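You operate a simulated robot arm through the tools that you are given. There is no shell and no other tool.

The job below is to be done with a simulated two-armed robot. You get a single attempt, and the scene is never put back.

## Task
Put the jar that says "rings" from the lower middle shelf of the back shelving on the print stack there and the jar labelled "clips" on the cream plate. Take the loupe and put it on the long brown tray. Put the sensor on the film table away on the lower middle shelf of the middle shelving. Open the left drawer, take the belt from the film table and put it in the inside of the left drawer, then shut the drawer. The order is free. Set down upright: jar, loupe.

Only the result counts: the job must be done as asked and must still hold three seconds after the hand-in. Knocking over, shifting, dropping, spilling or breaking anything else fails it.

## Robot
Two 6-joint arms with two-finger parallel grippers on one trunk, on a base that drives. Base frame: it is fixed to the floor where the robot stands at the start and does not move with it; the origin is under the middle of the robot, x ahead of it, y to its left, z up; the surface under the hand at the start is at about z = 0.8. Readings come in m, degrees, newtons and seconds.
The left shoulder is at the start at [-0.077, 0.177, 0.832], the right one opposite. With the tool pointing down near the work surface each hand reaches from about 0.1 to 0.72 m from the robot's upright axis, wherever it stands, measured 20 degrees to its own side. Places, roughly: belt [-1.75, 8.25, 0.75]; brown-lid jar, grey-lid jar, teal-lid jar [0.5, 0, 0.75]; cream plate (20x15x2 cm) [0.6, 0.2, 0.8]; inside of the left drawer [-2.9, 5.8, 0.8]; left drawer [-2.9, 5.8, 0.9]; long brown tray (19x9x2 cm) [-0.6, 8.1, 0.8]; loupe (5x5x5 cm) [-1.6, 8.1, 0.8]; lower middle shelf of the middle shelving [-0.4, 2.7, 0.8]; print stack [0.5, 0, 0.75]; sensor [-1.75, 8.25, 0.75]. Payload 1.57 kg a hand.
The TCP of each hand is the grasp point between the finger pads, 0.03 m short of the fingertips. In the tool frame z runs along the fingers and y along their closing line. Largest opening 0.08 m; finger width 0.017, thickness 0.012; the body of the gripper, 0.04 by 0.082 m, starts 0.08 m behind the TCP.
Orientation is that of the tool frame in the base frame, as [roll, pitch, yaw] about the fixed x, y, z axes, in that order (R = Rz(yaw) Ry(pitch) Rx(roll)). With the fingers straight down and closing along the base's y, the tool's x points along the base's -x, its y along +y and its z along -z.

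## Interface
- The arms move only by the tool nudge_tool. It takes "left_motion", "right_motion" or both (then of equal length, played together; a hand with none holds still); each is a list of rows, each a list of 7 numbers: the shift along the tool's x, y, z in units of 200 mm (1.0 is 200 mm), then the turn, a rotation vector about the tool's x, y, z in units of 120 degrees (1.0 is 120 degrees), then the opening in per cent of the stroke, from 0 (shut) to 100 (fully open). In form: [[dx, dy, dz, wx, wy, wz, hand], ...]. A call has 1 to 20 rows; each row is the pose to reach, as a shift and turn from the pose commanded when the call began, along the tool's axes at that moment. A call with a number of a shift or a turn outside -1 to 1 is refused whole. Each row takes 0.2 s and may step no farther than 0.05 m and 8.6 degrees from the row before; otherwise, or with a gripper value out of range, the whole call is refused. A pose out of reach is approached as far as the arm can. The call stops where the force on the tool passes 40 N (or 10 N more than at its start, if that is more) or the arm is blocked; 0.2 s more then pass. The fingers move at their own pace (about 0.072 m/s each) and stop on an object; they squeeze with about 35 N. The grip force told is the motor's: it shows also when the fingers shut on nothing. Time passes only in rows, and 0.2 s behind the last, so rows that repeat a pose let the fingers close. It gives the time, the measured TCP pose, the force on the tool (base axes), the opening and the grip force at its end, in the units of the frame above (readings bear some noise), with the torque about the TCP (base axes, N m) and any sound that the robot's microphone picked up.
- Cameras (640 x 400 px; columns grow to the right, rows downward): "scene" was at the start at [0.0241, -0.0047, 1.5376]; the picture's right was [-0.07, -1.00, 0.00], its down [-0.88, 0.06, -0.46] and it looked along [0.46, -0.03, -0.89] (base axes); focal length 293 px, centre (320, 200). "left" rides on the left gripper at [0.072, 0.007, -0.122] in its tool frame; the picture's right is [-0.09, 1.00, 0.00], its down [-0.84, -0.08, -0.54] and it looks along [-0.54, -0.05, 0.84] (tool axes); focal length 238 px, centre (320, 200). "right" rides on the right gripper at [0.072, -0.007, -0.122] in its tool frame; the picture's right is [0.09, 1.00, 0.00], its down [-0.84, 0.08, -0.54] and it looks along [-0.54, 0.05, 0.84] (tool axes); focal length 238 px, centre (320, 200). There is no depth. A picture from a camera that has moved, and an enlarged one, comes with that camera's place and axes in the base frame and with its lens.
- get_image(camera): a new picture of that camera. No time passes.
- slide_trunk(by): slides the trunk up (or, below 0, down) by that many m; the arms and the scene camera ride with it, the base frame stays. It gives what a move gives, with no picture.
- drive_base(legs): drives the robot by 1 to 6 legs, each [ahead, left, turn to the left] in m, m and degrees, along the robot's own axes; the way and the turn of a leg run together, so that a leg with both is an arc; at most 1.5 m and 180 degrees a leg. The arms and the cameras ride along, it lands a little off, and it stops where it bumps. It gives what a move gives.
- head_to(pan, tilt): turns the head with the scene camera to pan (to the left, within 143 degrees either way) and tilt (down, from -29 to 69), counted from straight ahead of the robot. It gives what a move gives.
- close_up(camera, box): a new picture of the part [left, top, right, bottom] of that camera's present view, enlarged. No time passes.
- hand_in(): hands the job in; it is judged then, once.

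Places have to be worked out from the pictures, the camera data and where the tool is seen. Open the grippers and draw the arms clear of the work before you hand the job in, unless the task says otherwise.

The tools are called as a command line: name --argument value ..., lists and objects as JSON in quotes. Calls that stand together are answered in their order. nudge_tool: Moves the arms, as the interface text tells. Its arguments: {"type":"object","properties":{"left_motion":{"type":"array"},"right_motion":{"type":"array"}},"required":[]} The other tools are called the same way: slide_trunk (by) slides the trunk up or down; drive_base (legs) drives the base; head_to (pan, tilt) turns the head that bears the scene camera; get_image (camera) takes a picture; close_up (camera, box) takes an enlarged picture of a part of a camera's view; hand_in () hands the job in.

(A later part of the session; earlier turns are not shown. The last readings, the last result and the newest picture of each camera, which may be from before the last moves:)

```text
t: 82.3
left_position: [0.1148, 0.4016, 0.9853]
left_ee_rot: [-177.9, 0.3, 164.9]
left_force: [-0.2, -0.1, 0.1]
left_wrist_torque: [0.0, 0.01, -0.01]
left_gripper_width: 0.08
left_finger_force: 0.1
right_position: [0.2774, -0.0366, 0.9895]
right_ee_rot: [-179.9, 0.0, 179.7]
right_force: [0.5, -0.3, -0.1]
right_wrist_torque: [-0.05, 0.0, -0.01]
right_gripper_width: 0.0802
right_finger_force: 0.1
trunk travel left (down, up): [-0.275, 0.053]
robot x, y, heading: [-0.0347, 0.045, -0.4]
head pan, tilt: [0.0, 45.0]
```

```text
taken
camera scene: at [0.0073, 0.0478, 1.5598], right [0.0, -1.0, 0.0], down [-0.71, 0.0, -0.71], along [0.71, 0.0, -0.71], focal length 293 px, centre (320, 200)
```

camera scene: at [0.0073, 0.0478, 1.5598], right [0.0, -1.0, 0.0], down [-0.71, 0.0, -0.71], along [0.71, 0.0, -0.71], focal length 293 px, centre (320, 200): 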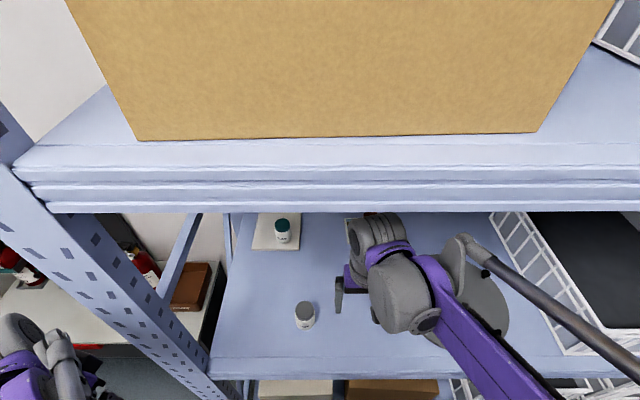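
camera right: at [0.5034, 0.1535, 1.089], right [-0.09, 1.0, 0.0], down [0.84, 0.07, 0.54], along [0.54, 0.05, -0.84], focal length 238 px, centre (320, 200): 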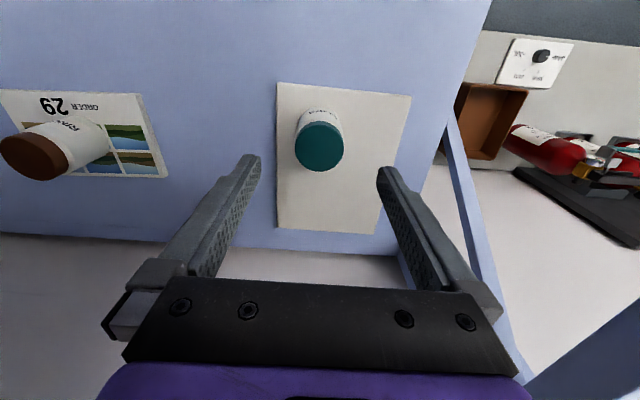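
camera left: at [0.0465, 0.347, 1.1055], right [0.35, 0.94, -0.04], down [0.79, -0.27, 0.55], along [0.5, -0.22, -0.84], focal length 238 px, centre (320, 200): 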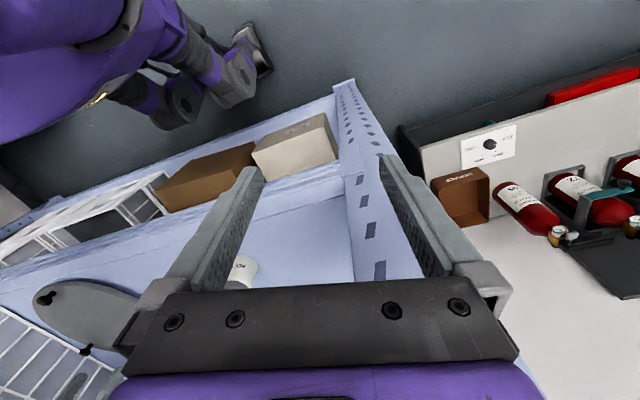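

Now I'll survey the room to plan the route to the middle shelving, drawer and film table.

head_to --pan 90 --tilt 15

get_image --camera "scene"

head_to --pan 130 --tilt 15

get_image --camera "scene"

head_to --pan -130 --tilt 25

get_image --camera "scene"

head_to --pan -80 --tilt 25

get_image --camera "scene"

```text
t: 84.0
left_position: [0.115, 0.4025, 0.9835]
left_ee_rot: [-178.0, 0.4, 164.9]
left_force: [-0.1, 0.3, 0.4]
left_wrist_torque: [-0.01, 0.02, -0.02]
left_gripper_width: 0.0799
left_finger_force: 0.0
right_position: [0.2773, -0.0374, 0.9883]
right_ee_rot: [-180.0, 0.0, 179.7]
right_force: [-0.8, -0.3, 0.3]
right_wrist_torque: [0.03, 0.0, -0.03]
right_gripper_width: 0.0801
right_finger_force: 0.1
trunk travel left (down, up): [-0.275, 0.053]
robot x, y, heading: [-0.0341, 0.0463, -0.3]
head pan, tilt: [90.0, 15.0]
```

```text
taken
camera scene: at [-0.0734, 0.1416, 1.6066], right [1.0, -0.01, 0.0], down [0.0, -0.26, -0.97], along [0.01, 0.97, -0.26], focal length 293 px, centre (320, 200)
```

scene: 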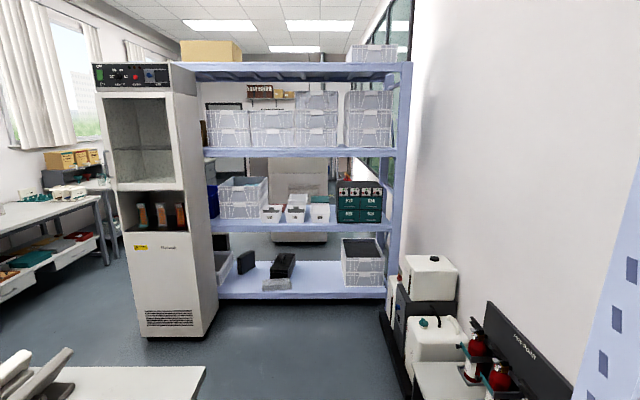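

```text
t: 85.1
left_position: [0.1146, 0.4023, 0.9842]
left_ee_rot: [-178.0, 0.3, 164.9]
left_force: [-0.5, -0.5, 0.7]
left_wrist_torque: [0.01, -0.04, 0.01]
left_gripper_width: 0.08
left_finger_force: 0.1
right_position: [0.277, -0.0368, 0.9891]
right_ee_rot: [-180.0, 0.0, 179.6]
right_force: [0.8, -0.4, -0.2]
right_wrist_torque: [0.02, -0.01, -0.02]
right_gripper_width: 0.0802
right_finger_force: 0.1
trunk travel left (down, up): [-0.275, 0.053]
robot x, y, heading: [-0.0313, 0.0472, -0.3]
head pan, tilt: [130.0, 15.0]
```

```text
taken
camera scene: at [-0.1336, 0.1201, 1.6066], right [0.77, 0.64, 0.0], down [0.17, -0.2, -0.97], along [-0.62, 0.74, -0.26], focal length 293 px, centre (320, 200)
```

scene: 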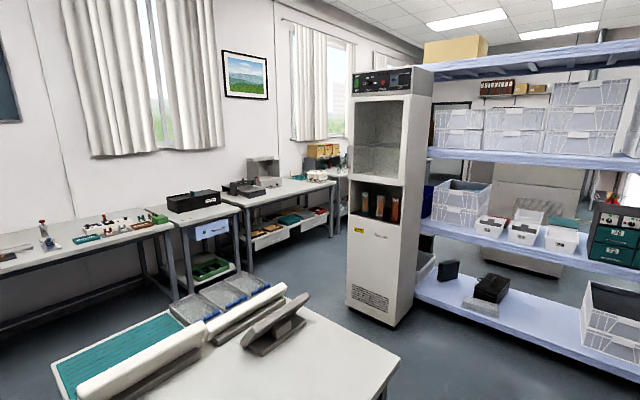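

```text
t: 88.7
left_position: [0.1146, 0.402, 0.985]
left_ee_rot: [-178.0, 0.3, 165.0]
left_force: [0.2, -0.5, -0.6]
left_wrist_torque: [-0.04, -0.01, 0.01]
left_gripper_width: 0.0799
left_finger_force: 0.0
right_position: [0.2763, -0.0379, 0.9888]
right_ee_rot: [-180.0, 0.0, 179.8]
right_force: [-0.1, -0.2, 0.7]
right_wrist_torque: [0.0, 0.0, -0.03]
right_gripper_width: 0.0801
right_finger_force: 0.0
trunk travel left (down, up): [-0.275, 0.053]
robot x, y, heading: [-0.0324, 0.0479, -0.2]
head pan, tilt: [-130.0, 25.0]
```

```text
taken
camera scene: at [-0.1336, -0.0221, 1.5904], right [-0.76, 0.65, 0.0], down [0.27, 0.32, -0.91], along [-0.59, -0.69, -0.42], focal length 293 px, centre (320, 200)
```

scene: 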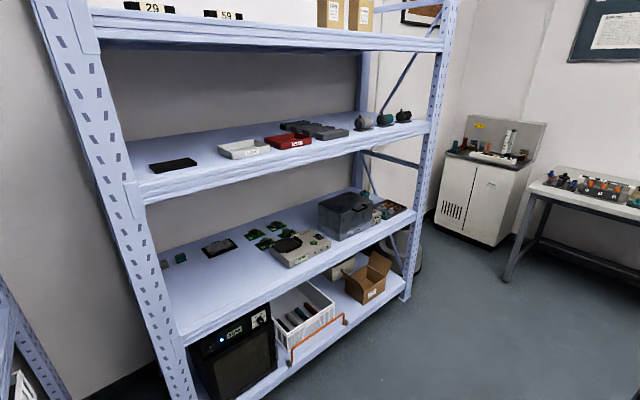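

```text
t: 89.9
left_position: [0.1146, 0.4021, 0.9839]
left_ee_rot: [-177.9, 0.2, 164.9]
left_force: [-0.9, -0.2, 0.4]
left_wrist_torque: [-0.02, 0.0, 0.03]
left_gripper_width: 0.0801
left_finger_force: 0.1
right_position: [0.2768, -0.038, 0.9879]
right_ee_rot: [-180.0, 0.0, 179.7]
right_force: [-0.3, 0.2, -0.8]
right_wrist_torque: [-0.01, -0.01, -0.01]
right_gripper_width: 0.0799
right_finger_force: 0.0
trunk travel left (down, up): [-0.275, 0.053]
robot x, y, heading: [-0.0333, 0.0491, -0.4]
head pan, tilt: [-80.0, 25.0]
```

```text
taken
camera scene: at [-0.0586, -0.0427, 1.5904], right [-0.99, -0.17, 0.0], down [-0.07, 0.42, -0.91], along [0.15, -0.89, -0.42], focal length 293 px, centre (320, 200)
```

scene: 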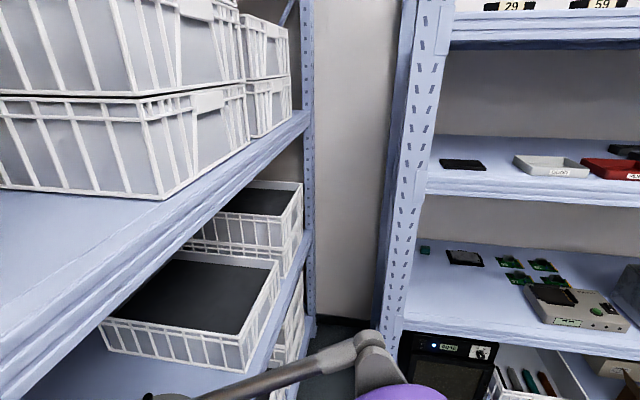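

The route is clear in outline: back out, go around the work table on its near side, then head +y along the left corridor at x≈-1.95. I'll shift right, back out from the shelf, then shift right again.

drive_base --legs '[[0, -0.165, 0], [-0.35, 0, 0], [0, -0.2, 0]]'

head_to --pan 0 --tilt 30

get_image --camera "scene"

```text
t: 95.8
left_position: [-0.239, 0.0412, 0.9846]
left_ee_rot: [-178.0, 0.3, 164.9]
left_force: [0.0, 0.2, 0.3]
left_wrist_torque: [0.0, 0.06, 0.03]
left_gripper_width: 0.0802
left_finger_force: 0.1
right_position: [-0.0757, -0.398, 0.9887]
right_ee_rot: [-180.0, 0.0, 179.7]
right_force: [-0.3, -0.2, -0.3]
right_wrist_torque: [-0.02, 0.01, -0.04]
right_gripper_width: 0.0802
right_finger_force: 0.0
trunk travel left (down, up): [-0.275, 0.053]
robot x, y, heading: [-0.3831, -0.3113, -0.6]
head pan, tilt: [-80.0, 25.0]
```

```text
t: 97.3
left_position: [-0.2377, 0.0419, 0.9847]
left_ee_rot: [-178.0, 0.3, 164.9]
left_force: [0.5, -0.5, 0.9]
left_wrist_torque: [0.01, 0.02, 0.0]
left_gripper_width: 0.0799
left_finger_force: 0.1
right_position: [-0.075, -0.3984, 0.9883]
right_ee_rot: [179.9, 0.0, 179.8]
right_force: [1.1, 1.1, 0.0]
right_wrist_torque: [0.02, -0.01, -0.01]
right_gripper_width: 0.0802
right_finger_force: 0.1
trunk travel left (down, up): [-0.275, 0.053]
robot x, y, heading: [-0.3862, -0.3127, -0.3]
head pan, tilt: [0.0, 30.0]
```

```text
taken
camera scene: at [-0.3361, -0.3128, 1.5824], right [-0.01, -1.0, 0.0], down [-0.5, 0.0, -0.87], along [0.87, -0.01, -0.5], focal length 293 px, centre (320, 200)
```

scene: 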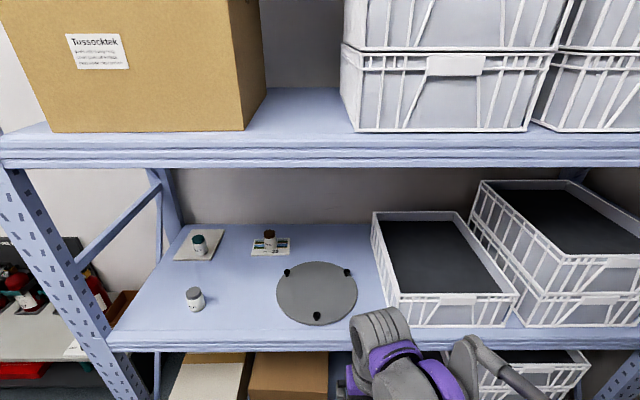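

Both jars stand in place and nothing else was disturbed. I'll bring both arms into a compact travel pose in front of the robot.

nudge_tool --left_motion '[[-0.14, -0.094, -0.046, 0, 0, -0.018, 100], [-0.28, -0.188, -0.093, 0, 0, -0.036, 100], [-0.42, -0.282, -0.139, 0, 0, -0.054, 100], [-0.56, -0.376, -0.186, 0, 0, -0.072, 100], [-0.7, -0.47, -0.232, 0, 0, -0.09, 100], [-0.84, -0.565, -0.279, 0, 0, -0.108, 100], [-0.979, -0.659, -0.325, 0, 0, -0.126, 100], [-0.979, -0.659, -0.325, 0, 0, -0.126, 100]]' --right_motion '[[0, -0.06, -0.05, 0, 0, 0, 100], [0, -0.12, -0.1, 0, 0, 0, 100], [0, -0.18, -0.15, 0, 0, 0, 100], [0, -0.24, -0.2, 0, 0, 0, 100], [0, -0.3, -0.25, 0, 0, 0, 100], [0, -0.36, -0.3, 0, 0, 0, 100], [0, -0.42, -0.325, 0, 0, 0, 100], [0, -0.42, -0.325, 0, 0, 0, 100]]'

head_to --pan -140 --tilt 30

get_image --camera "scene"

head_to --pan 140 --tilt 30

get_image --camera "scene"

```text
t: 99.1
left_position: [-0.0824, -0.1342, 1.0538]
left_ee_rot: [-178.0, -0.2, -179.9]
left_force: [-1.2, -0.3, -0.6]
left_wrist_torque: [-0.01, -0.03, -0.02]
left_gripper_width: 0.0799
left_finger_force: 0.0
right_position: [-0.077, -0.4811, 1.0543]
right_ee_rot: [-179.9, 0.0, 179.7]
right_force: [0.4, -0.1, -1.1]
right_wrist_torque: [-0.01, -0.04, 0.01]
right_gripper_width: 0.08
right_finger_force: 0.1
trunk travel left (down, up): [-0.275, 0.053]
robot x, y, heading: [-0.3883, -0.3078, -0.4]
head pan, tilt: [0.0, 30.0]
```

```text
t: 101.3
left_position: [-0.0814, -0.1341, 1.0544]
left_ee_rot: [-177.9, -0.3, -179.8]
left_force: [-1.2, 0.5, -0.1]
left_wrist_torque: [-0.02, -0.02, 0.0]
left_gripper_width: 0.0802
left_finger_force: 0.0
right_position: [-0.0773, -0.4811, 1.0539]
right_ee_rot: [179.9, 0.1, 179.6]
right_force: [-0.5, -0.8, 1.5]
right_wrist_torque: [-0.02, 0.0, 0.0]
right_gripper_width: 0.0799
right_finger_force: 0.1
trunk travel left (down, up): [-0.275, 0.053]
robot x, y, heading: [-0.385, -0.3124, -0.3]
head pan, tilt: [-140.0, 30.0]
```

```text
taken
camera scene: at [-0.4961, -0.37, 1.5824], right [-0.64, 0.77, 0.0], down [0.38, 0.32, -0.87], along [-0.67, -0.55, -0.5], focal length 293 px, centre (320, 200)
```

scene: 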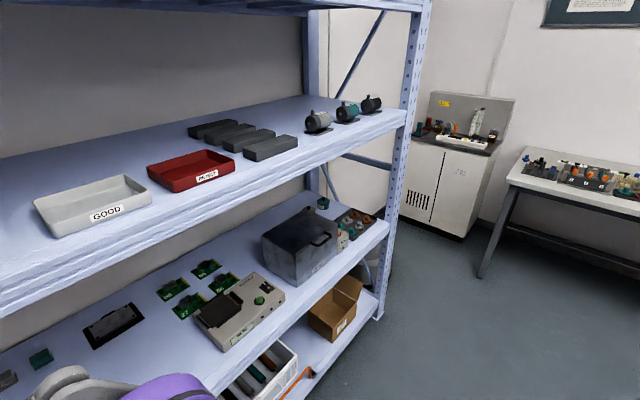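

```text
t: 105.2
left_position: [-0.082, -0.1338, 1.0544]
left_ee_rot: [-177.9, -0.2, -179.9]
left_force: [-0.5, -1.0, 0.4]
left_wrist_torque: [0.0, 0.0, 0.03]
left_gripper_width: 0.0801
left_finger_force: 0.1
right_position: [-0.0766, -0.4808, 1.054]
right_ee_rot: [180.0, 0.0, 179.7]
right_force: [0.0, -0.6, 0.0]
right_wrist_torque: [0.01, 0.0, 0.0]
right_gripper_width: 0.08
right_finger_force: 0.0
trunk travel left (down, up): [-0.275, 0.053]
robot x, y, heading: [-0.387, -0.3149, -0.2]
head pan, tilt: [140.0, 30.0]
```

```text
taken
camera scene: at [-0.4955, -0.2537, 1.5824], right [0.65, 0.76, 0.0], down [0.38, -0.32, -0.87], along [-0.66, 0.56, -0.5], focal length 293 px, centre (320, 200)
```

scene: 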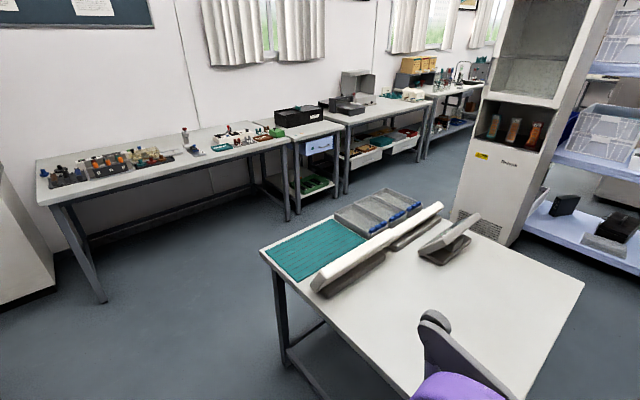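

The left benches' front edge is at x≈-2.5, so the corridor's middle is about x≈-1.95. I'll back up 1.55 m, turn left 90°, and look ahead.

drive_base --legs '[[-1.0, 0, 0], [-0.56, 0, 0], [0, 0, 90]]'

head_to --pan 0 --tilt 20

get_image --camera "scene"

```text
t: 117.0
left_position: [-2.1223, 0.0197, 1.0553]
left_ee_rot: [-178.0, -0.3, -91.4]
left_force: [0.0, 0.7, -0.8]
left_wrist_torque: [0.0, 0.0, -0.01]
left_gripper_width: 0.08
left_finger_force: 0.1
right_position: [-1.7752, 0.0143, 1.0544]
right_ee_rot: [180.0, 0.0, -91.7]
right_force: [-0.7, 0.4, 0.3]
right_wrist_torque: [0.0, -0.01, 0.01]
right_gripper_width: 0.08
right_finger_force: 0.1
trunk travel left (down, up): [-0.275, 0.053]
robot x, y, heading: [-1.9529, -0.2917, 88.0]
head pan, tilt: [140.0, 30.0]
```

```text
t: 119.3
left_position: [-2.1218, 0.0203, 1.0545]
left_ee_rot: [-177.9, -0.3, -91.5]
left_force: [0.9, 0.1, 0.4]
left_wrist_torque: [-0.03, 0.0, 0.07]
left_gripper_width: 0.0799
left_finger_force: 0.1
right_position: [-1.7758, 0.0161, 1.0536]
right_ee_rot: [180.0, -0.1, -91.8]
right_force: [-1.2, -0.4, -1.5]
right_wrist_torque: [-0.01, -0.01, 0.01]
right_gripper_width: 0.0799
right_finger_force: 0.1
trunk travel left (down, up): [-0.275, 0.053]
robot x, y, heading: [-1.9512, -0.2856, 88.4]
head pan, tilt: [0.0, 20.0]
```

```text
taken
camera scene: at [-1.9487, -0.2378, 1.5985], right [1.0, -0.03, 0.0], down [-0.01, -0.34, -0.94], along [0.03, 0.94, -0.34], focal length 293 px, centre (320, 200)
```

scene: 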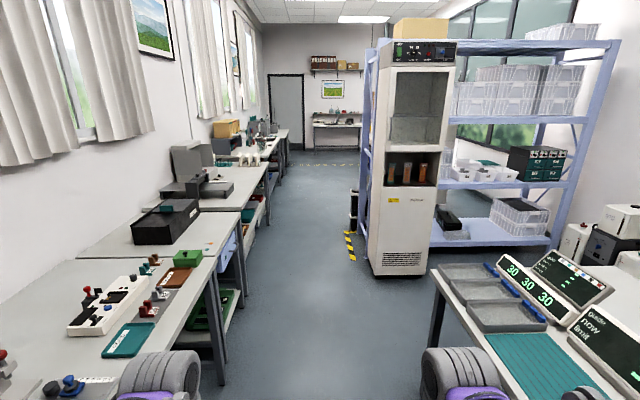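

The corridor ahead is open. I'll correct the heading slightly and drive forward along it.

drive_base --legs '[[0, 0, 1.6], [1.5, 0, 0], [1.3, 0, 0]]'

get_image --camera "scene"

head_to --pan -60 --tilt 20

get_image --camera "scene"

```text
t: 133.2
left_position: [-2.1286, 2.8132, 1.053]
left_ee_rot: [-178.0, -0.4, -89.4]
left_force: [0.1, -0.4, -0.6]
left_wrist_torque: [-0.01, 0.02, 0.01]
left_gripper_width: 0.08
left_finger_force: 0.1
right_position: [-1.7803, 2.8219, 1.0552]
right_ee_rot: [-179.9, 0.1, -89.8]
right_force: [0.0, -0.2, -0.6]
right_wrist_torque: [-0.02, -0.01, 0.02]
right_gripper_width: 0.0801
right_finger_force: 0.1
trunk travel left (down, up): [-0.275, 0.053]
robot x, y, heading: [-1.9475, 2.5083, 90.1]
head pan, tilt: [0.0, 20.0]
```

```text
taken
camera scene: at [-1.9459, 2.5616, 1.5984], right [1.0, 0.0, 0.0], down [0.0, -0.34, -0.94], along [0.0, 0.94, -0.34], focal length 293 px, centre (320, 200)
```

scene: 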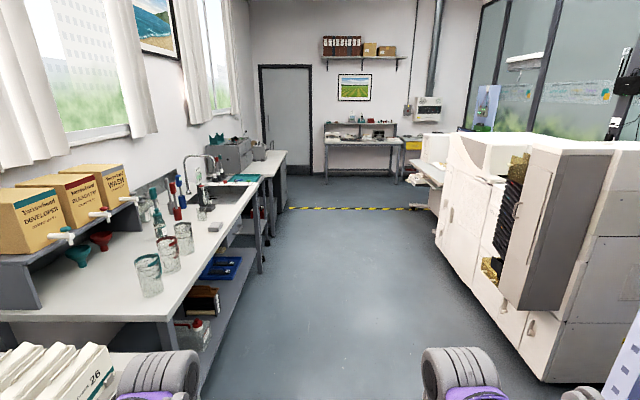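

```text
t: 134.5
left_position: [-2.1296, 2.8123, 1.0553]
left_ee_rot: [-178.1, -0.2, -89.5]
left_force: [0.3, -0.4, 0.2]
left_wrist_torque: [0.0, -0.01, -0.02]
left_gripper_width: 0.08
left_finger_force: 0.0
right_position: [-1.7812, 2.8208, 1.0549]
right_ee_rot: [-179.9, 0.1, -89.8]
right_force: [0.1, -0.2, -0.2]
right_wrist_torque: [0.02, 0.0, -0.02]
right_gripper_width: 0.08
right_finger_force: 0.1
trunk travel left (down, up): [-0.275, 0.053]
robot x, y, heading: [-1.9433, 2.514, 90.1]
head pan, tilt: [-60.0, 20.0]
```

```text
taken
camera scene: at [-1.8651, 2.5153, 1.5985], right [0.5, -0.86, 0.0], down [-0.3, -0.17, -0.94], along [0.81, 0.47, -0.34], focal length 293 px, centre (320, 200)
```

scene: 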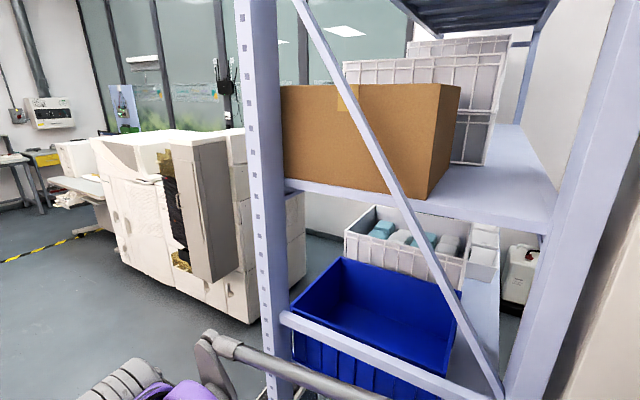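

The way ahead is clear up to the far film table at y≈8.3. I'll drive on, easing 0.15 m right for more room from the bench, and then look left at the drawer.

drive_base --legs '[[1.4, -0.15, 0], [1.0, 0, 0]]'

head_to --pan 50 --tilt 25

get_image --camera "scene"

head_to --pan 0 --tilt 20

get_image --camera "scene"

```text
t: 146.2
left_position: [-2.016, 5.1939, 1.0553]
left_ee_rot: [-178.1, -0.4, -88.4]
left_force: [0.5, 0.8, 0.8]
left_wrist_torque: [0.0, 0.0, -0.01]
left_gripper_width: 0.0801
left_finger_force: 0.1
right_position: [-1.6688, 5.2077, 1.0547]
right_ee_rot: [-180.0, 0.0, -88.7]
right_force: [-0.6, 0.1, -0.4]
right_wrist_torque: [-0.01, -0.01, -0.02]
right_gripper_width: 0.08
right_finger_force: 0.2
trunk travel left (down, up): [-0.275, 0.053]
robot x, y, heading: [-1.8278, 4.8933, 91.3]
head pan, tilt: [-60.0, 20.0]
```

```text
t: 148.1
left_position: [-2.0164, 5.1935, 1.0541]
left_ee_rot: [-178.0, -0.3, -88.4]
left_force: [0.5, -0.7, 0.0]
left_wrist_torque: [0.02, 0.02, 0.01]
left_gripper_width: 0.0802
left_finger_force: 0.0
right_position: [-1.6691, 5.2092, 1.0541]
right_ee_rot: [180.0, -0.1, -88.7]
right_force: [0.4, 0.0, -0.1]
right_wrist_torque: [0.02, 0.0, 0.0]
right_gripper_width: 0.0798
right_finger_force: 0.0
trunk travel left (down, up): [-0.275, 0.053]
robot x, y, heading: [-1.8267, 4.8935, 91.0]
head pan, tilt: [50.0, 25.0]
```

```text
taken
camera scene: at [-1.8991, 4.9106, 1.5904], right [0.63, 0.78, 0.0], down [0.33, -0.26, -0.91], along [-0.71, 0.57, -0.42], focal length 293 px, centre (320, 200)
```

scene: 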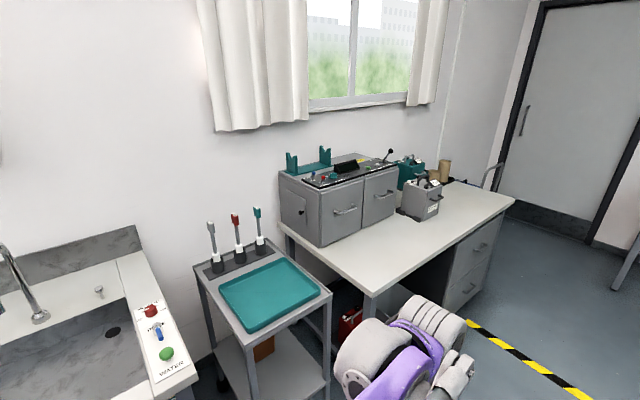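

```text
t: 149.3
left_position: [-2.0163, 5.1939, 1.0537]
left_ee_rot: [-177.9, -0.3, -88.3]
left_force: [0.1, 0.0, 0.2]
left_wrist_torque: [0.02, 0.0, -0.01]
left_gripper_width: 0.0798
left_finger_force: 0.0
right_position: [-1.6691, 5.2084, 1.0533]
right_ee_rot: [-180.0, 0.0, -88.7]
right_force: [-0.1, -0.5, -0.1]
right_wrist_torque: [-0.02, 0.02, 0.02]
right_gripper_width: 0.08
right_finger_force: 0.1
trunk travel left (down, up): [-0.275, 0.053]
robot x, y, heading: [-1.8292, 4.8936, 91.4]
head pan, tilt: [0.0, 20.0]
```

```text
taken
camera scene: at [-1.8293, 4.9459, 1.5985], right [1.0, 0.02, 0.0], down [0.01, -0.34, -0.94], along [-0.02, 0.94, -0.34], focal length 293 px, centre (320, 200)
```

scene: 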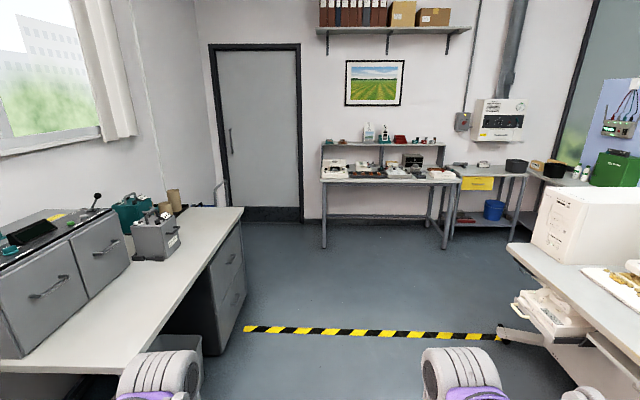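

The grey cabinet with two drawers stands on the left table, and the film table is ahead. I'll zoom in on both.

close_up --camera "scene" --box '[310, 110, 550, 240]'

close_up --camera "scene" --box '[0, 180, 260, 390]'

head_to --pan 50 --tilt 25

close_up --camera "scene" --box '[260, 130, 480, 270]'

```text
2.67 times, centred on (430, 175) of scene
camera zoom: at [-1.8293, 4.9459, 1.5985], right [1.0, 0.02, 0.0], down [0.01, -0.34, -0.94], along [-0.02, 0.94, -0.34], focal length 781 px, centre (27, 267)
```

zoom: 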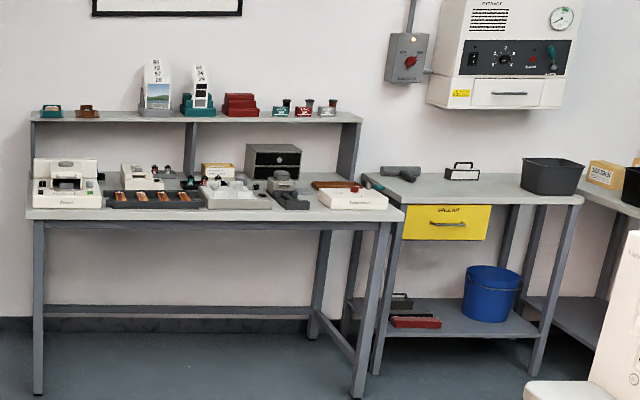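

```text
1.90 times, centred on (130, 285) of scene
camera zoom: at [-1.8293, 4.9459, 1.5985], right [1.0, 0.02, 0.0], down [0.01, -0.34, -0.94], along [-0.02, 0.94, -0.34], focal length 558 px, centre (682, 38)
```

zoom: 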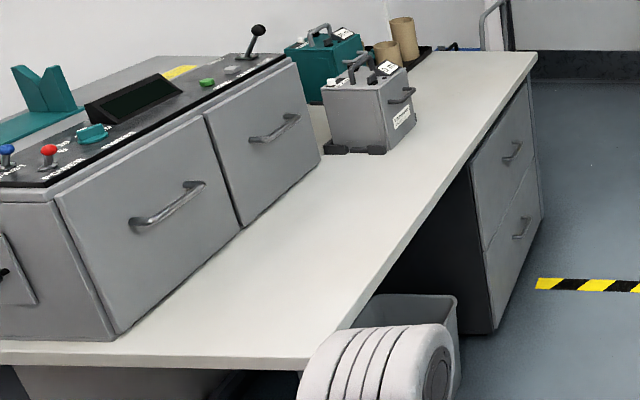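

```text
t: 150.4
left_position: [-2.0166, 5.1933, 1.0546]
left_ee_rot: [-178.1, -0.3, -88.5]
left_force: [0.3, -0.2, -0.6]
left_wrist_torque: [0.02, 0.0, 0.0]
left_gripper_width: 0.0802
left_finger_force: 0.2
right_position: [-1.6701, 5.2072, 1.054]
right_ee_rot: [-180.0, -0.1, -88.7]
right_force: [0.4, 0.0, -0.5]
right_wrist_torque: [0.0, 0.0, 0.0]
right_gripper_width: 0.0798
right_finger_force: 0.0
trunk travel left (down, up): [-0.275, 0.053]
robot x, y, heading: [-1.8283, 4.8948, 91.4]
head pan, tilt: [50.0, 25.0]
```

```text
2.86 times, centred on (370, 200) of scene
camera zoom: at [-1.8991, 4.9106, 1.5904], right [0.63, 0.78, 0.0], down [0.33, -0.26, -0.91], along [-0.71, 0.57, -0.42], focal length 836 px, centre (177, 200)
```

zoom: 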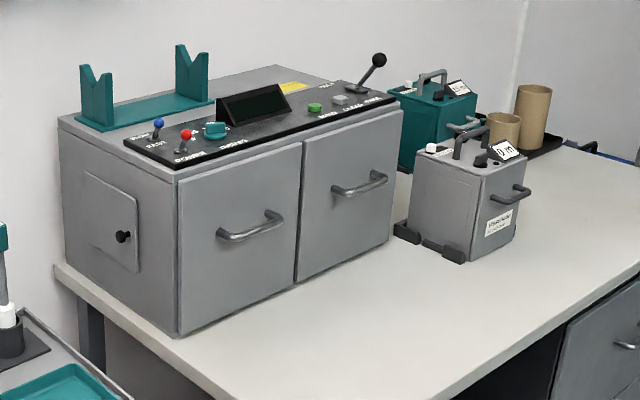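

The left drawer's front is at x≈-2.84, y 5.67–5.96, z 0.78–1.05. Its horizontal handle is near (-2.80, 5.80, 0.955). I'll drive up level with it and turn to face it.

drive_base --legs '[[1.06, 0, 0], [0, 0, 88.7]]'

head_to --pan 0 --tilt 30

get_image --camera "scene"

```text
t: 159.5
left_position: [-2.1583, 5.7499, 1.054]
left_ee_rot: [-178.1, -0.2, -0.3]
left_force: [0.5, 0.5, -0.2]
left_wrist_torque: [-0.01, -0.02, 0.01]
left_gripper_width: 0.08
left_finger_force: 0.1
right_position: [-2.1599, 6.0961, 1.0533]
right_ee_rot: [-180.0, -0.1, -0.8]
right_force: [0.0, -0.2, -0.2]
right_wrist_torque: [-0.03, -0.02, 0.02]
right_gripper_width: 0.0801
right_finger_force: 0.1
trunk travel left (down, up): [-0.275, 0.053]
robot x, y, heading: [-1.8539, 5.922, 179.2]
head pan, tilt: [50.0, 25.0]
```

```text
t: 160.7
left_position: [-2.1581, 5.7487, 1.0553]
left_ee_rot: [-178.0, -0.3, -0.4]
left_force: [-0.1, 0.1, 0.1]
left_wrist_torque: [0.02, -0.03, 0.01]
left_gripper_width: 0.0801
left_finger_force: 0.0
right_position: [-2.1599, 6.0966, 1.0542]
right_ee_rot: [179.9, 0.0, -0.8]
right_force: [0.0, 0.1, 0.3]
right_wrist_torque: [-0.02, 0.01, 0.01]
right_gripper_width: 0.0798
right_finger_force: 0.1
trunk travel left (down, up): [-0.275, 0.053]
robot x, y, heading: [-1.8517, 5.9233, 179.5]
head pan, tilt: [0.0, 30.0]
```

```text
taken
camera scene: at [-1.899, 5.9257, 1.5824], right [0.01, 1.0, 0.0], down [0.5, -0.01, -0.87], along [-0.87, 0.01, -0.5], focal length 293 px, centre (320, 200)
```

scene: 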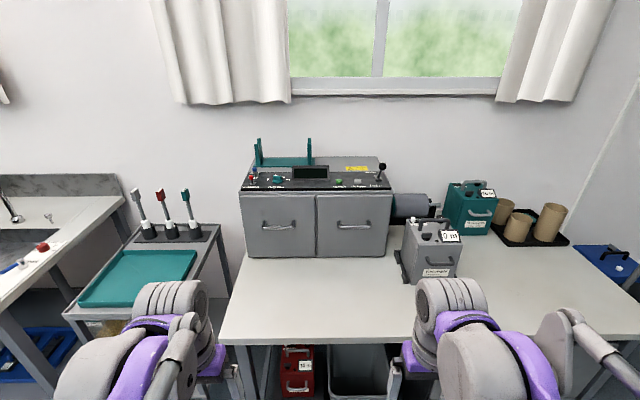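

The handle is now measured at about x=-2.78, y 5.72–5.84, z≈0.965. I'll turn the left gripper to point forward with its fingers closing vertically, extending it while still well clear of the cabinet.

nudge_tool --left_motion '[[-0.0667, -0.01, 0.028, 0.0385, -0.0385, -0.0385, 100], [-0.133, -0.02, 0.057, 0.077, -0.077, -0.077, 100], [-0.2, -0.03, 0.085, 0.1155, -0.1155, -0.1155, 100], [-0.267, -0.04, 0.113, 0.154, -0.154, -0.154, 100], [-0.333, -0.05, 0.142, 0.1925, -0.1925, -0.1925, 100], [-0.4, -0.06, 0.17, 0.231, -0.231, -0.231, 100], [-0.467, -0.07, 0.198, 0.2695, -0.2695, -0.2695, 100], [-0.533, -0.08, 0.227, 0.308, -0.308, -0.308, 100], [-0.6, -0.09, 0.255, 0.3465, -0.3465, -0.3465, 100], [-0.667, -0.1, 0.283, 0.385, -0.385, -0.385, 100], [-0.733, -0.11, 0.312, 0.4235, -0.4235, -0.4235, 100], [-0.8, -0.12, 0.34, 0.462, -0.462, -0.462, 100], [-0.867, -0.13, 0.368, 0.5, -0.5, -0.5, 100], [-0.933, -0.14, 0.397, 0.5385, -0.5385, -0.5385, 100], [-1.0, -0.15, 0.425, 0.577, -0.577, -0.577, 100], [-1.0, -0.15, 0.425, 0.577, -0.577, -0.577, 100]]'

get_image --camera "scene"

get_image --camera "left"

```text
t: 164.1
left_position: [-2.3581, 5.7511, 0.9695]
left_ee_rot: [-90.6, -2.0, 88.2]
left_force: [-0.3, -0.3, -0.7]
left_wrist_torque: [0.01, 0.03, 0.0]
left_gripper_width: 0.0801
left_finger_force: 0.2
left hand out of reach, approached as far as the arm can: row 14, 15, 16
right_position: [-2.1601, 6.0966, 1.0538]
right_ee_rot: [179.9, -0.1, -0.8]
right_force: [0.4, 0.2, -1.3]
right_wrist_torque: [0.01, 0.01, 0.01]
right_gripper_width: 0.0801
right_finger_force: 0.0
trunk travel left (down, up): [-0.275, 0.053]
robot x, y, heading: [-1.8497, 5.9254, 179.0]
head pan, tilt: [0.0, 30.0]
```

```text
taken
camera scene: at [-1.9002, 5.9252, 1.5824], right [0.01, 1.0, 0.0], down [0.5, -0.01, -0.87], along [-0.87, 0.01, -0.5], focal length 293 px, centre (320, 200)
```

scene: 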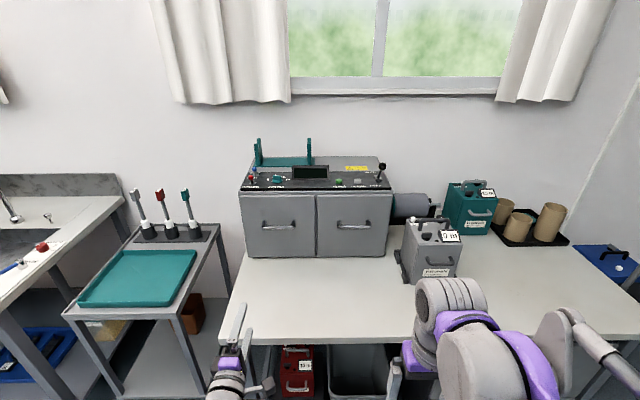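

```text
taken
camera left: at [-2.2347, 5.8197, 0.966], right [0.01, -0.06, -1.0], down [0.52, -0.86, 0.05], along [-0.86, -0.51, 0.02], focal length 238 px, centre (320, 200)
```

left: 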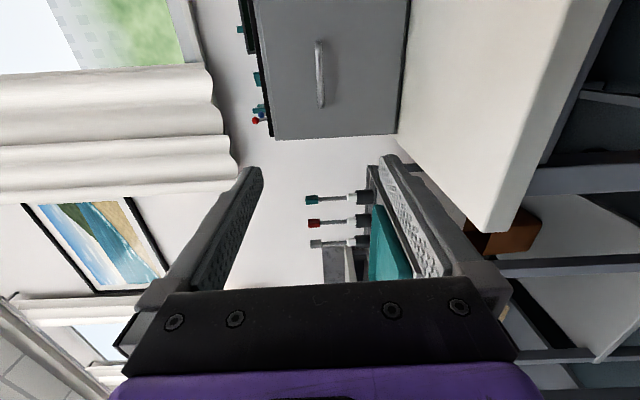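

The gripper now points at the cabinet with its fingers above and below, and the handle centre measures (-2.78, 5.79, 0.963). I'll drive forward 0.32 m, leaving about 10 cm to the handle.

drive_base --legs '[[0.32, 0, 0.5]]'

get_image --camera "left"

get_image --camera "scene"

```text
t: 166.2
left_position: [-2.6728, 5.7462, 0.9689]
left_ee_rot: [-90.6, -1.9, 89.2]
left_force: [0.2, 0.2, 0.5]
left_wrist_torque: [0.02, 0.01, -0.01]
left_gripper_width: 0.0801
left_finger_force: 0.0
right_position: [-2.4801, 6.0938, 1.0545]
right_ee_rot: [180.0, 0.0, 0.0]
right_force: [0.6, -0.7, -0.9]
right_wrist_torque: [-0.03, -0.02, 0.0]
right_gripper_width: 0.0799
right_finger_force: 0.0
trunk travel left (down, up): [-0.275, 0.053]
robot x, y, heading: [-2.1693, 5.927, -180.1]
head pan, tilt: [0.0, 30.0]
```

```text
taken
camera left: at [-2.5499, 5.8157, 0.9665], right [0.01, -0.06, -1.0], down [0.53, -0.85, 0.05], along [-0.85, -0.53, 0.02], focal length 238 px, centre (320, 200)
```

left: 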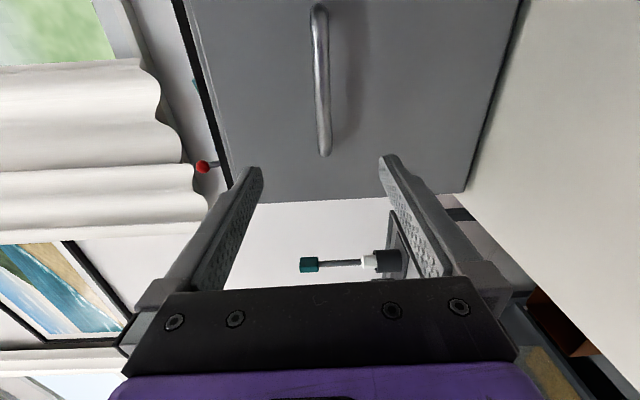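

```text
taken
camera scene: at [-2.2169, 5.9269, 1.5823], right [0.0, 1.0, 0.0], down [0.5, 0.0, -0.87], along [-0.87, 0.0, -0.5], focal length 293 px, centre (320, 200)
```

scene: 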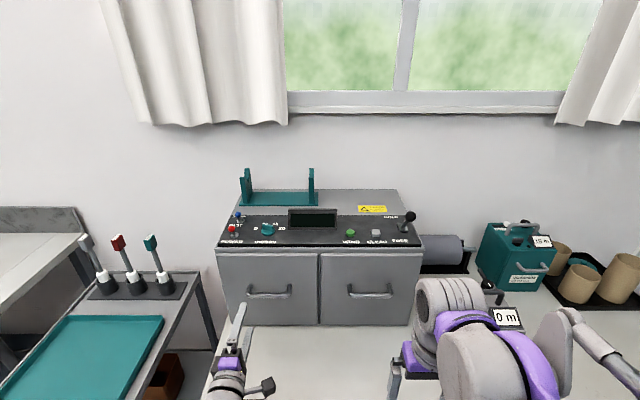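

The handle bar is straight ahead at x≈-2.775, z≈0.965. I'll centre sideways on it and move forward so the bar lies between the finger pads.

nudge_tool --left_motion '[[0.07, 0.01, 0, 0, 0, 0, 100], [0.14, 0.02, 0, 0, 0, 0, 100], [0.19, 0.02, 0.05, 0, 0, 0, 100], [0.19, 0.02, 0.15, 0, 0, 0, 100], [0.19, 0.02, 0.25, 0, 0, 0, 100], [0.19, 0.02, 0.35, 0, 0, 0, 100], [0.19, 0.02, 0.45, 0, 0, 0, 100], [0.19, 0.02, 0.52, 0, 0, 0, 100], [0.19, 0.02, 0.52, 0, 0, 0, 100]]'

get_image --camera "left"

get_image --camera "scene"

```text
t: 168.2
left_position: [-2.7756, 5.7613, 0.9633]
left_ee_rot: [-90.7, -2.0, 87.7]
left_force: [0.3, -0.3, 0.9]
left_wrist_torque: [-0.01, 0.02, 0.02]
left_gripper_width: 0.0799
left_finger_force: 0.0
left hand out of reach, approached as far as the arm can: row 1, 2, 3, 4, 5, 6, 7, 8
right_position: [-2.4797, 6.0941, 1.0556]
right_ee_rot: [180.0, 0.0, 0.1]
right_force: [0.0, 0.7, -0.1]
right_wrist_torque: [0.01, -0.01, 0.02]
right_gripper_width: 0.0799
right_finger_force: 0.0
trunk travel left (down, up): [-0.275, 0.053]
robot x, y, heading: [-2.1708, 5.9269, -180.2]
head pan, tilt: [0.0, 30.0]
```

```text
taken
camera left: at [-2.6515, 5.828, 0.9617], right [0.01, -0.06, -1.0], down [0.51, -0.86, 0.06], along [-0.86, -0.51, 0.02], focal length 238 px, centre (320, 200)
```

left: 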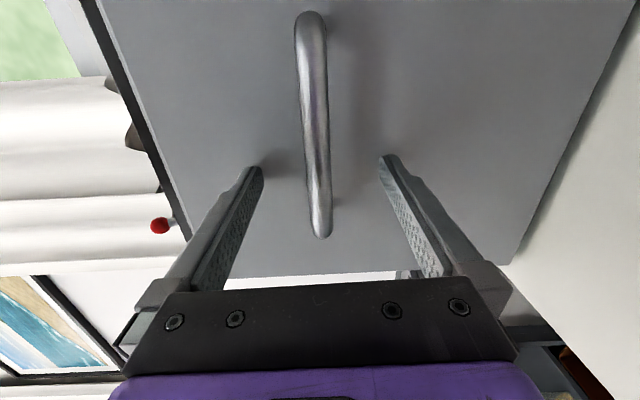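

```text
taken
camera scene: at [-2.2165, 5.927, 1.5824], right [0.0, 1.0, 0.0], down [0.5, 0.0, -0.87], along [-0.87, 0.0, -0.5], focal length 293 px, centre (320, 200)
```

scene: 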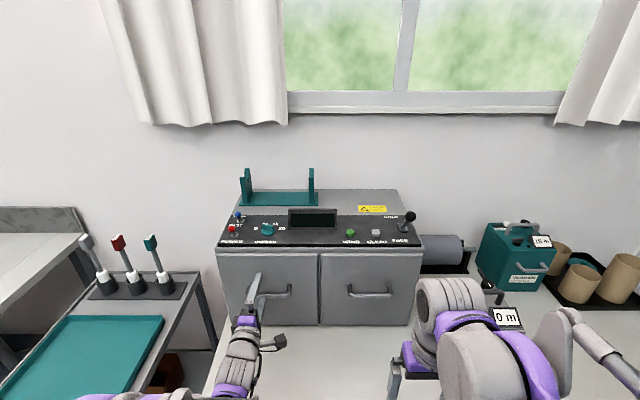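

The bar lies between the finger pads at the TCP. I'll close the fingers on it.

nudge_tool --left_motion '[[0, 0, 0, 0, 0, 0, 60], [0, 0, 0, 0, 0, 0, 30], [0, 0, 0, 0, 0, 0, 0], [0, 0, 0, 0, 0, 0, 0], [0, 0, 0, 0, 0, 0, 0], [0, 0, 0, 0, 0, 0, 0]]'

get_image --camera "left"

```text
t: 169.6
left_position: [-2.7757, 5.7612, 0.9632]
left_ee_rot: [-90.8, -2.0, 87.7]
left_force: [0.4, -0.4, 0.3]
left_wrist_torque: [-0.62, 0.01, 0.01]
left_gripper_width: 0.0142
left_finger_force: 30.4
right_position: [-2.4811, 6.0947, 1.0543]
right_ee_rot: [179.9, -0.1, 0.0]
right_force: [1.2, -1.5, -0.9]
right_wrist_torque: [-0.03, -0.02, 0.01]
right_gripper_width: 0.08
right_finger_force: 0.0
trunk travel left (down, up): [-0.275, 0.053]
robot x, y, heading: [-2.1684, 5.9273, -179.7]
head pan, tilt: [0.0, 30.0]
```

```text
taken
camera left: at [-2.6513, 5.8279, 0.9616], right [0.01, -0.06, -1.0], down [0.51, -0.86, 0.06], along [-0.86, -0.51, 0.02], focal length 238 px, centre (320, 200)
```

left: 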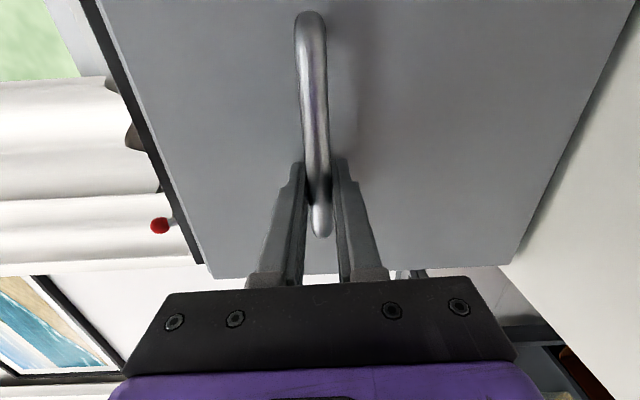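

The handle is gripped at a width of 0.0142. I'll pull it gently straight back (+x) and watch the force.

nudge_tool --left_motion '[[0.001, 0, -0.025, 0, 0, 0, 0], [0.003, 0, -0.075, 0, 0, 0, 0], [0.005, 0, -0.125, 0, 0, 0, 0], [0.008, 0, -0.2, 0, 0, 0, 0], [0.011, 0, -0.275, 0, 0, 0, 0], [0.014, 0, -0.35, 0, 0, 0, 0], [0.017, 0, -0.425, 0, 0, 0, 0], [0.02, 0, -0.5, 0, 0, 0, 0], [0.02, 0, -0.5, 0, 0, 0, 0]]'

get_image --camera "scene"

```text
t: 171.6
left_position: [-2.6765, 5.7556, 0.9633]
left_ee_rot: [-91.0, -2.0, 88.1]
left_force: [0.2, 1.7, -21.3]
left_wrist_torque: [-0.55, 0.05, 0.76]
left_gripper_width: 0.0141
left_finger_force: 30.2
left hand out of reach, approached as far as the arm can: row 1, 2, 3, 4, 5, 6, 7, 8, 9
right_position: [-2.4798, 6.0939, 1.0534]
right_ee_rot: [179.9, -0.1, 0.2]
right_force: [-0.2, 1.5, 0.8]
right_wrist_torque: [-0.06, -0.01, -0.02]
right_gripper_width: 0.0799
right_finger_force: 0.0
trunk travel left (down, up): [-0.275, 0.053]
robot x, y, heading: [-2.1682, 5.9305, -179.8]
head pan, tilt: [0.0, 30.0]
```

```text
taken
camera scene: at [-2.2186, 5.9264, 1.5823], right [0.0, 1.0, 0.0], down [0.5, 0.0, -0.87], along [-0.87, 0.0, -0.5], focal length 293 px, centre (320, 200)
```

scene: 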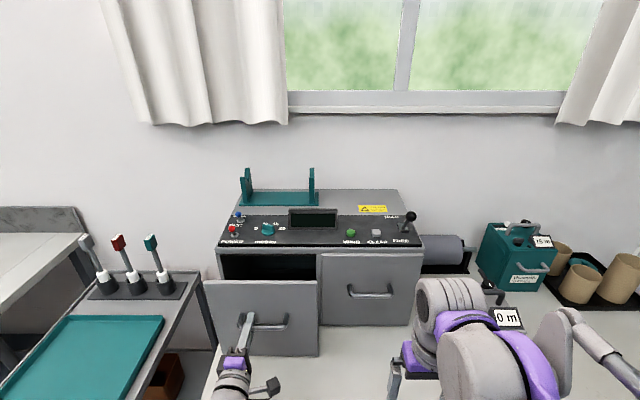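

The drawer has come out about 10 cm. The arm is near its inner limit, so I'll drive the base back another 10 cm while holding the handle.

drive_base --legs '[[-0.08, 0, 0]]'

get_image --camera "scene"

```text
t: 172.7
left_position: [-2.598, 5.7566, 0.9631]
left_ee_rot: [-90.9, -2.1, 88.2]
left_force: [-1.7, -5.3, -20.1]
left_wrist_torque: [-0.55, -0.01, 0.09]
left_gripper_width: 0.014
left_finger_force: 30.3
right_position: [-2.402, 6.0916, 1.0533]
right_ee_rot: [-180.0, -0.1, 0.2]
right_force: [-0.2, -0.3, -0.4]
right_wrist_torque: [0.02, -0.01, 0.0]
right_gripper_width: 0.08
right_finger_force: 0.1
trunk travel left (down, up): [-0.275, 0.053]
robot x, y, heading: [-2.0901, 5.9257, -179.8]
head pan, tilt: [0.0, 30.0]
```

```text
taken
camera scene: at [-2.1389, 5.9255, 1.5824], right [0.0, 1.0, 0.0], down [0.5, 0.0, -0.87], along [-0.87, 0.0, -0.5], focal length 293 px, centre (320, 200)
```

scene: 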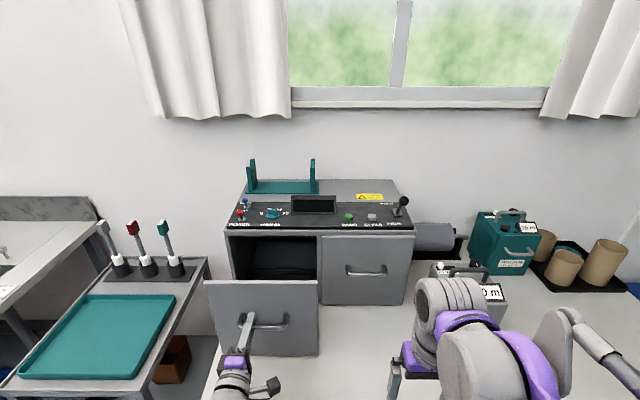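

The drawer is open by about 18 cm. I'll try a few more centimetres.

drive_base --legs '[[-0.05, 0, 0]]'

head_to --pan 8 --tilt 45

get_image --camera "scene"

```text
t: 173.6
left_position: [-2.548, 5.7567, 0.965]
left_ee_rot: [-91.1, -2.2, 88.2]
left_force: [-1.0, -6.4, -12.2]
left_wrist_torque: [-0.52, -0.06, -0.33]
left_gripper_width: 0.0141
left_finger_force: 31.1
right_position: [-2.3518, 6.0933, 1.0547]
right_ee_rot: [180.0, 0.0, 0.1]
right_force: [0.7, 0.3, -0.2]
right_wrist_torque: [0.02, 0.03, -0.02]
right_gripper_width: 0.0801
right_finger_force: 0.0
trunk travel left (down, up): [-0.275, 0.053]
robot x, y, heading: [-2.0407, 5.9284, -179.8]
head pan, tilt: [0.0, 30.0]
```

```text
t: 174.4
left_position: [-2.548, 5.7556, 0.964]
left_ee_rot: [-91.0, -1.9, 88.1]
left_force: [-2.5, -5.2, -2.7]
left_wrist_torque: [-0.53, 0.05, 0.5]
left_gripper_width: 0.0143
left_finger_force: 30.3
right_position: [-2.3519, 6.0925, 1.0541]
right_ee_rot: [180.0, 0.0, 0.1]
right_force: [-0.9, 0.2, -0.2]
right_wrist_torque: [0.0, -0.01, 0.0]
right_gripper_width: 0.08
right_finger_force: 0.0
trunk travel left (down, up): [-0.275, 0.053]
robot x, y, heading: [-2.04, 5.9207, -180.0]
head pan, tilt: [8.0, 45.0]
```

```text
taken
camera scene: at [-2.0786, 5.915, 1.5598], right [-0.14, 0.99, 0.0], down [0.7, 0.1, -0.71], along [-0.7, -0.1, -0.71], focal length 293 px, centre (320, 200)
```

scene: 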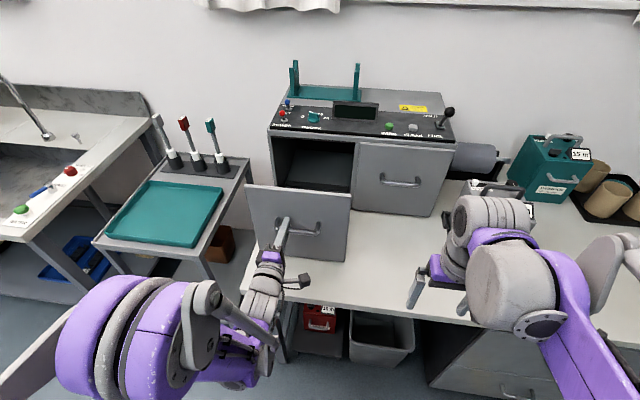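

The drawer is open by about 23 cm, which is ample. I'll open the fingers and back the hand away from the handle.

nudge_tool --left_motion '[[0, 0, 0, 0, 0, 0, 50], [0, 0, 0, 0, 0, 0, 100], [0, 0, 0, 0, 0, 0, 100], [0, 0, 0, 0, 0, 0, 100]]'

drive_base --legs '[[-0.2, 0, 0]]'

get_image --camera "scene"

get_image --camera "left"

```text
t: 175.4
left_position: [-2.5481, 5.757, 0.9654]
left_ee_rot: [-90.9, -2.1, 88.1]
left_force: [-0.1, 0.4, -0.3]
left_wrist_torque: [-0.01, -0.02, -0.01]
left_gripper_width: 0.0799
left_finger_force: 0.1
right_position: [-2.3522, 6.0931, 1.0544]
right_ee_rot: [-180.0, 0.0, 0.2]
right_force: [0.1, 0.3, 0.4]
right_wrist_torque: [-0.02, 0.02, 0.01]
right_gripper_width: 0.08
right_finger_force: 0.0
trunk travel left (down, up): [-0.275, 0.053]
robot x, y, heading: [-2.0387, 5.9247, -179.6]
head pan, tilt: [8.0, 45.0]
```

```text
t: 177.0
left_position: [-2.3537, 5.7573, 0.9655]
left_ee_rot: [-90.9, -2.0, 88.2]
left_force: [0.4, 0.5, 0.1]
left_wrist_torque: [-0.02, -0.01, -0.06]
left_gripper_width: 0.0799
left_finger_force: 0.0
right_position: [-2.1585, 6.0937, 1.0547]
right_ee_rot: [179.9, 0.0, 0.3]
right_force: [-0.9, 0.2, -0.4]
right_wrist_torque: [-0.01, 0.0, -0.03]
right_gripper_width: 0.0798
right_finger_force: 0.1
trunk travel left (down, up): [-0.275, 0.053]
robot x, y, heading: [-1.8477, 5.9305, -179.4]
head pan, tilt: [8.0, 45.0]
```

```text
taken
camera scene: at [-1.8838, 5.9165, 1.5599], right [-0.14, 0.99, 0.0], down [0.7, 0.1, -0.71], along [-0.7, -0.1, -0.71], focal length 293 px, centre (320, 200)
```

scene: 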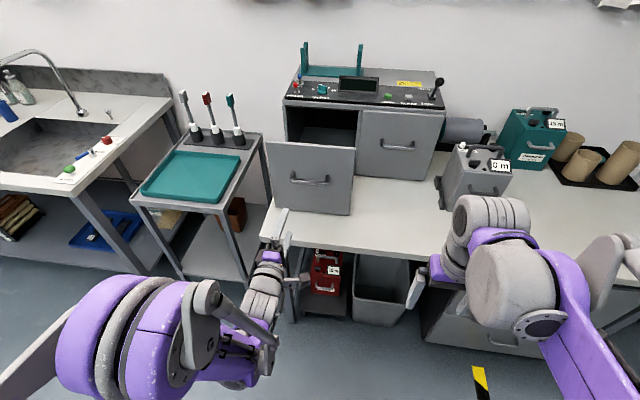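

```text
taken
camera left: at [-2.2297, 5.8251, 0.9623], right [0.01, -0.06, -1.0], down [0.51, -0.86, 0.06], along [-0.86, -0.51, 0.02], focal length 238 px, centre (320, 200)
```

left: 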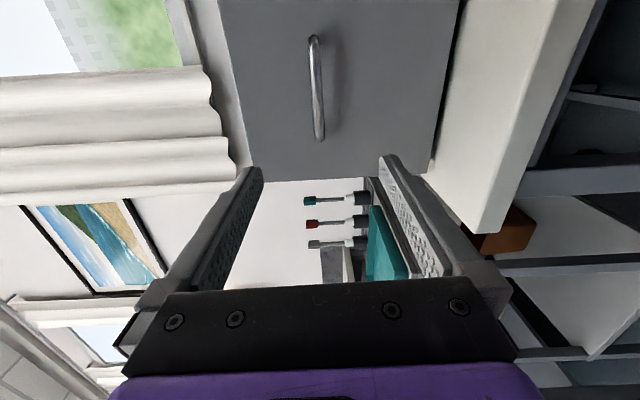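

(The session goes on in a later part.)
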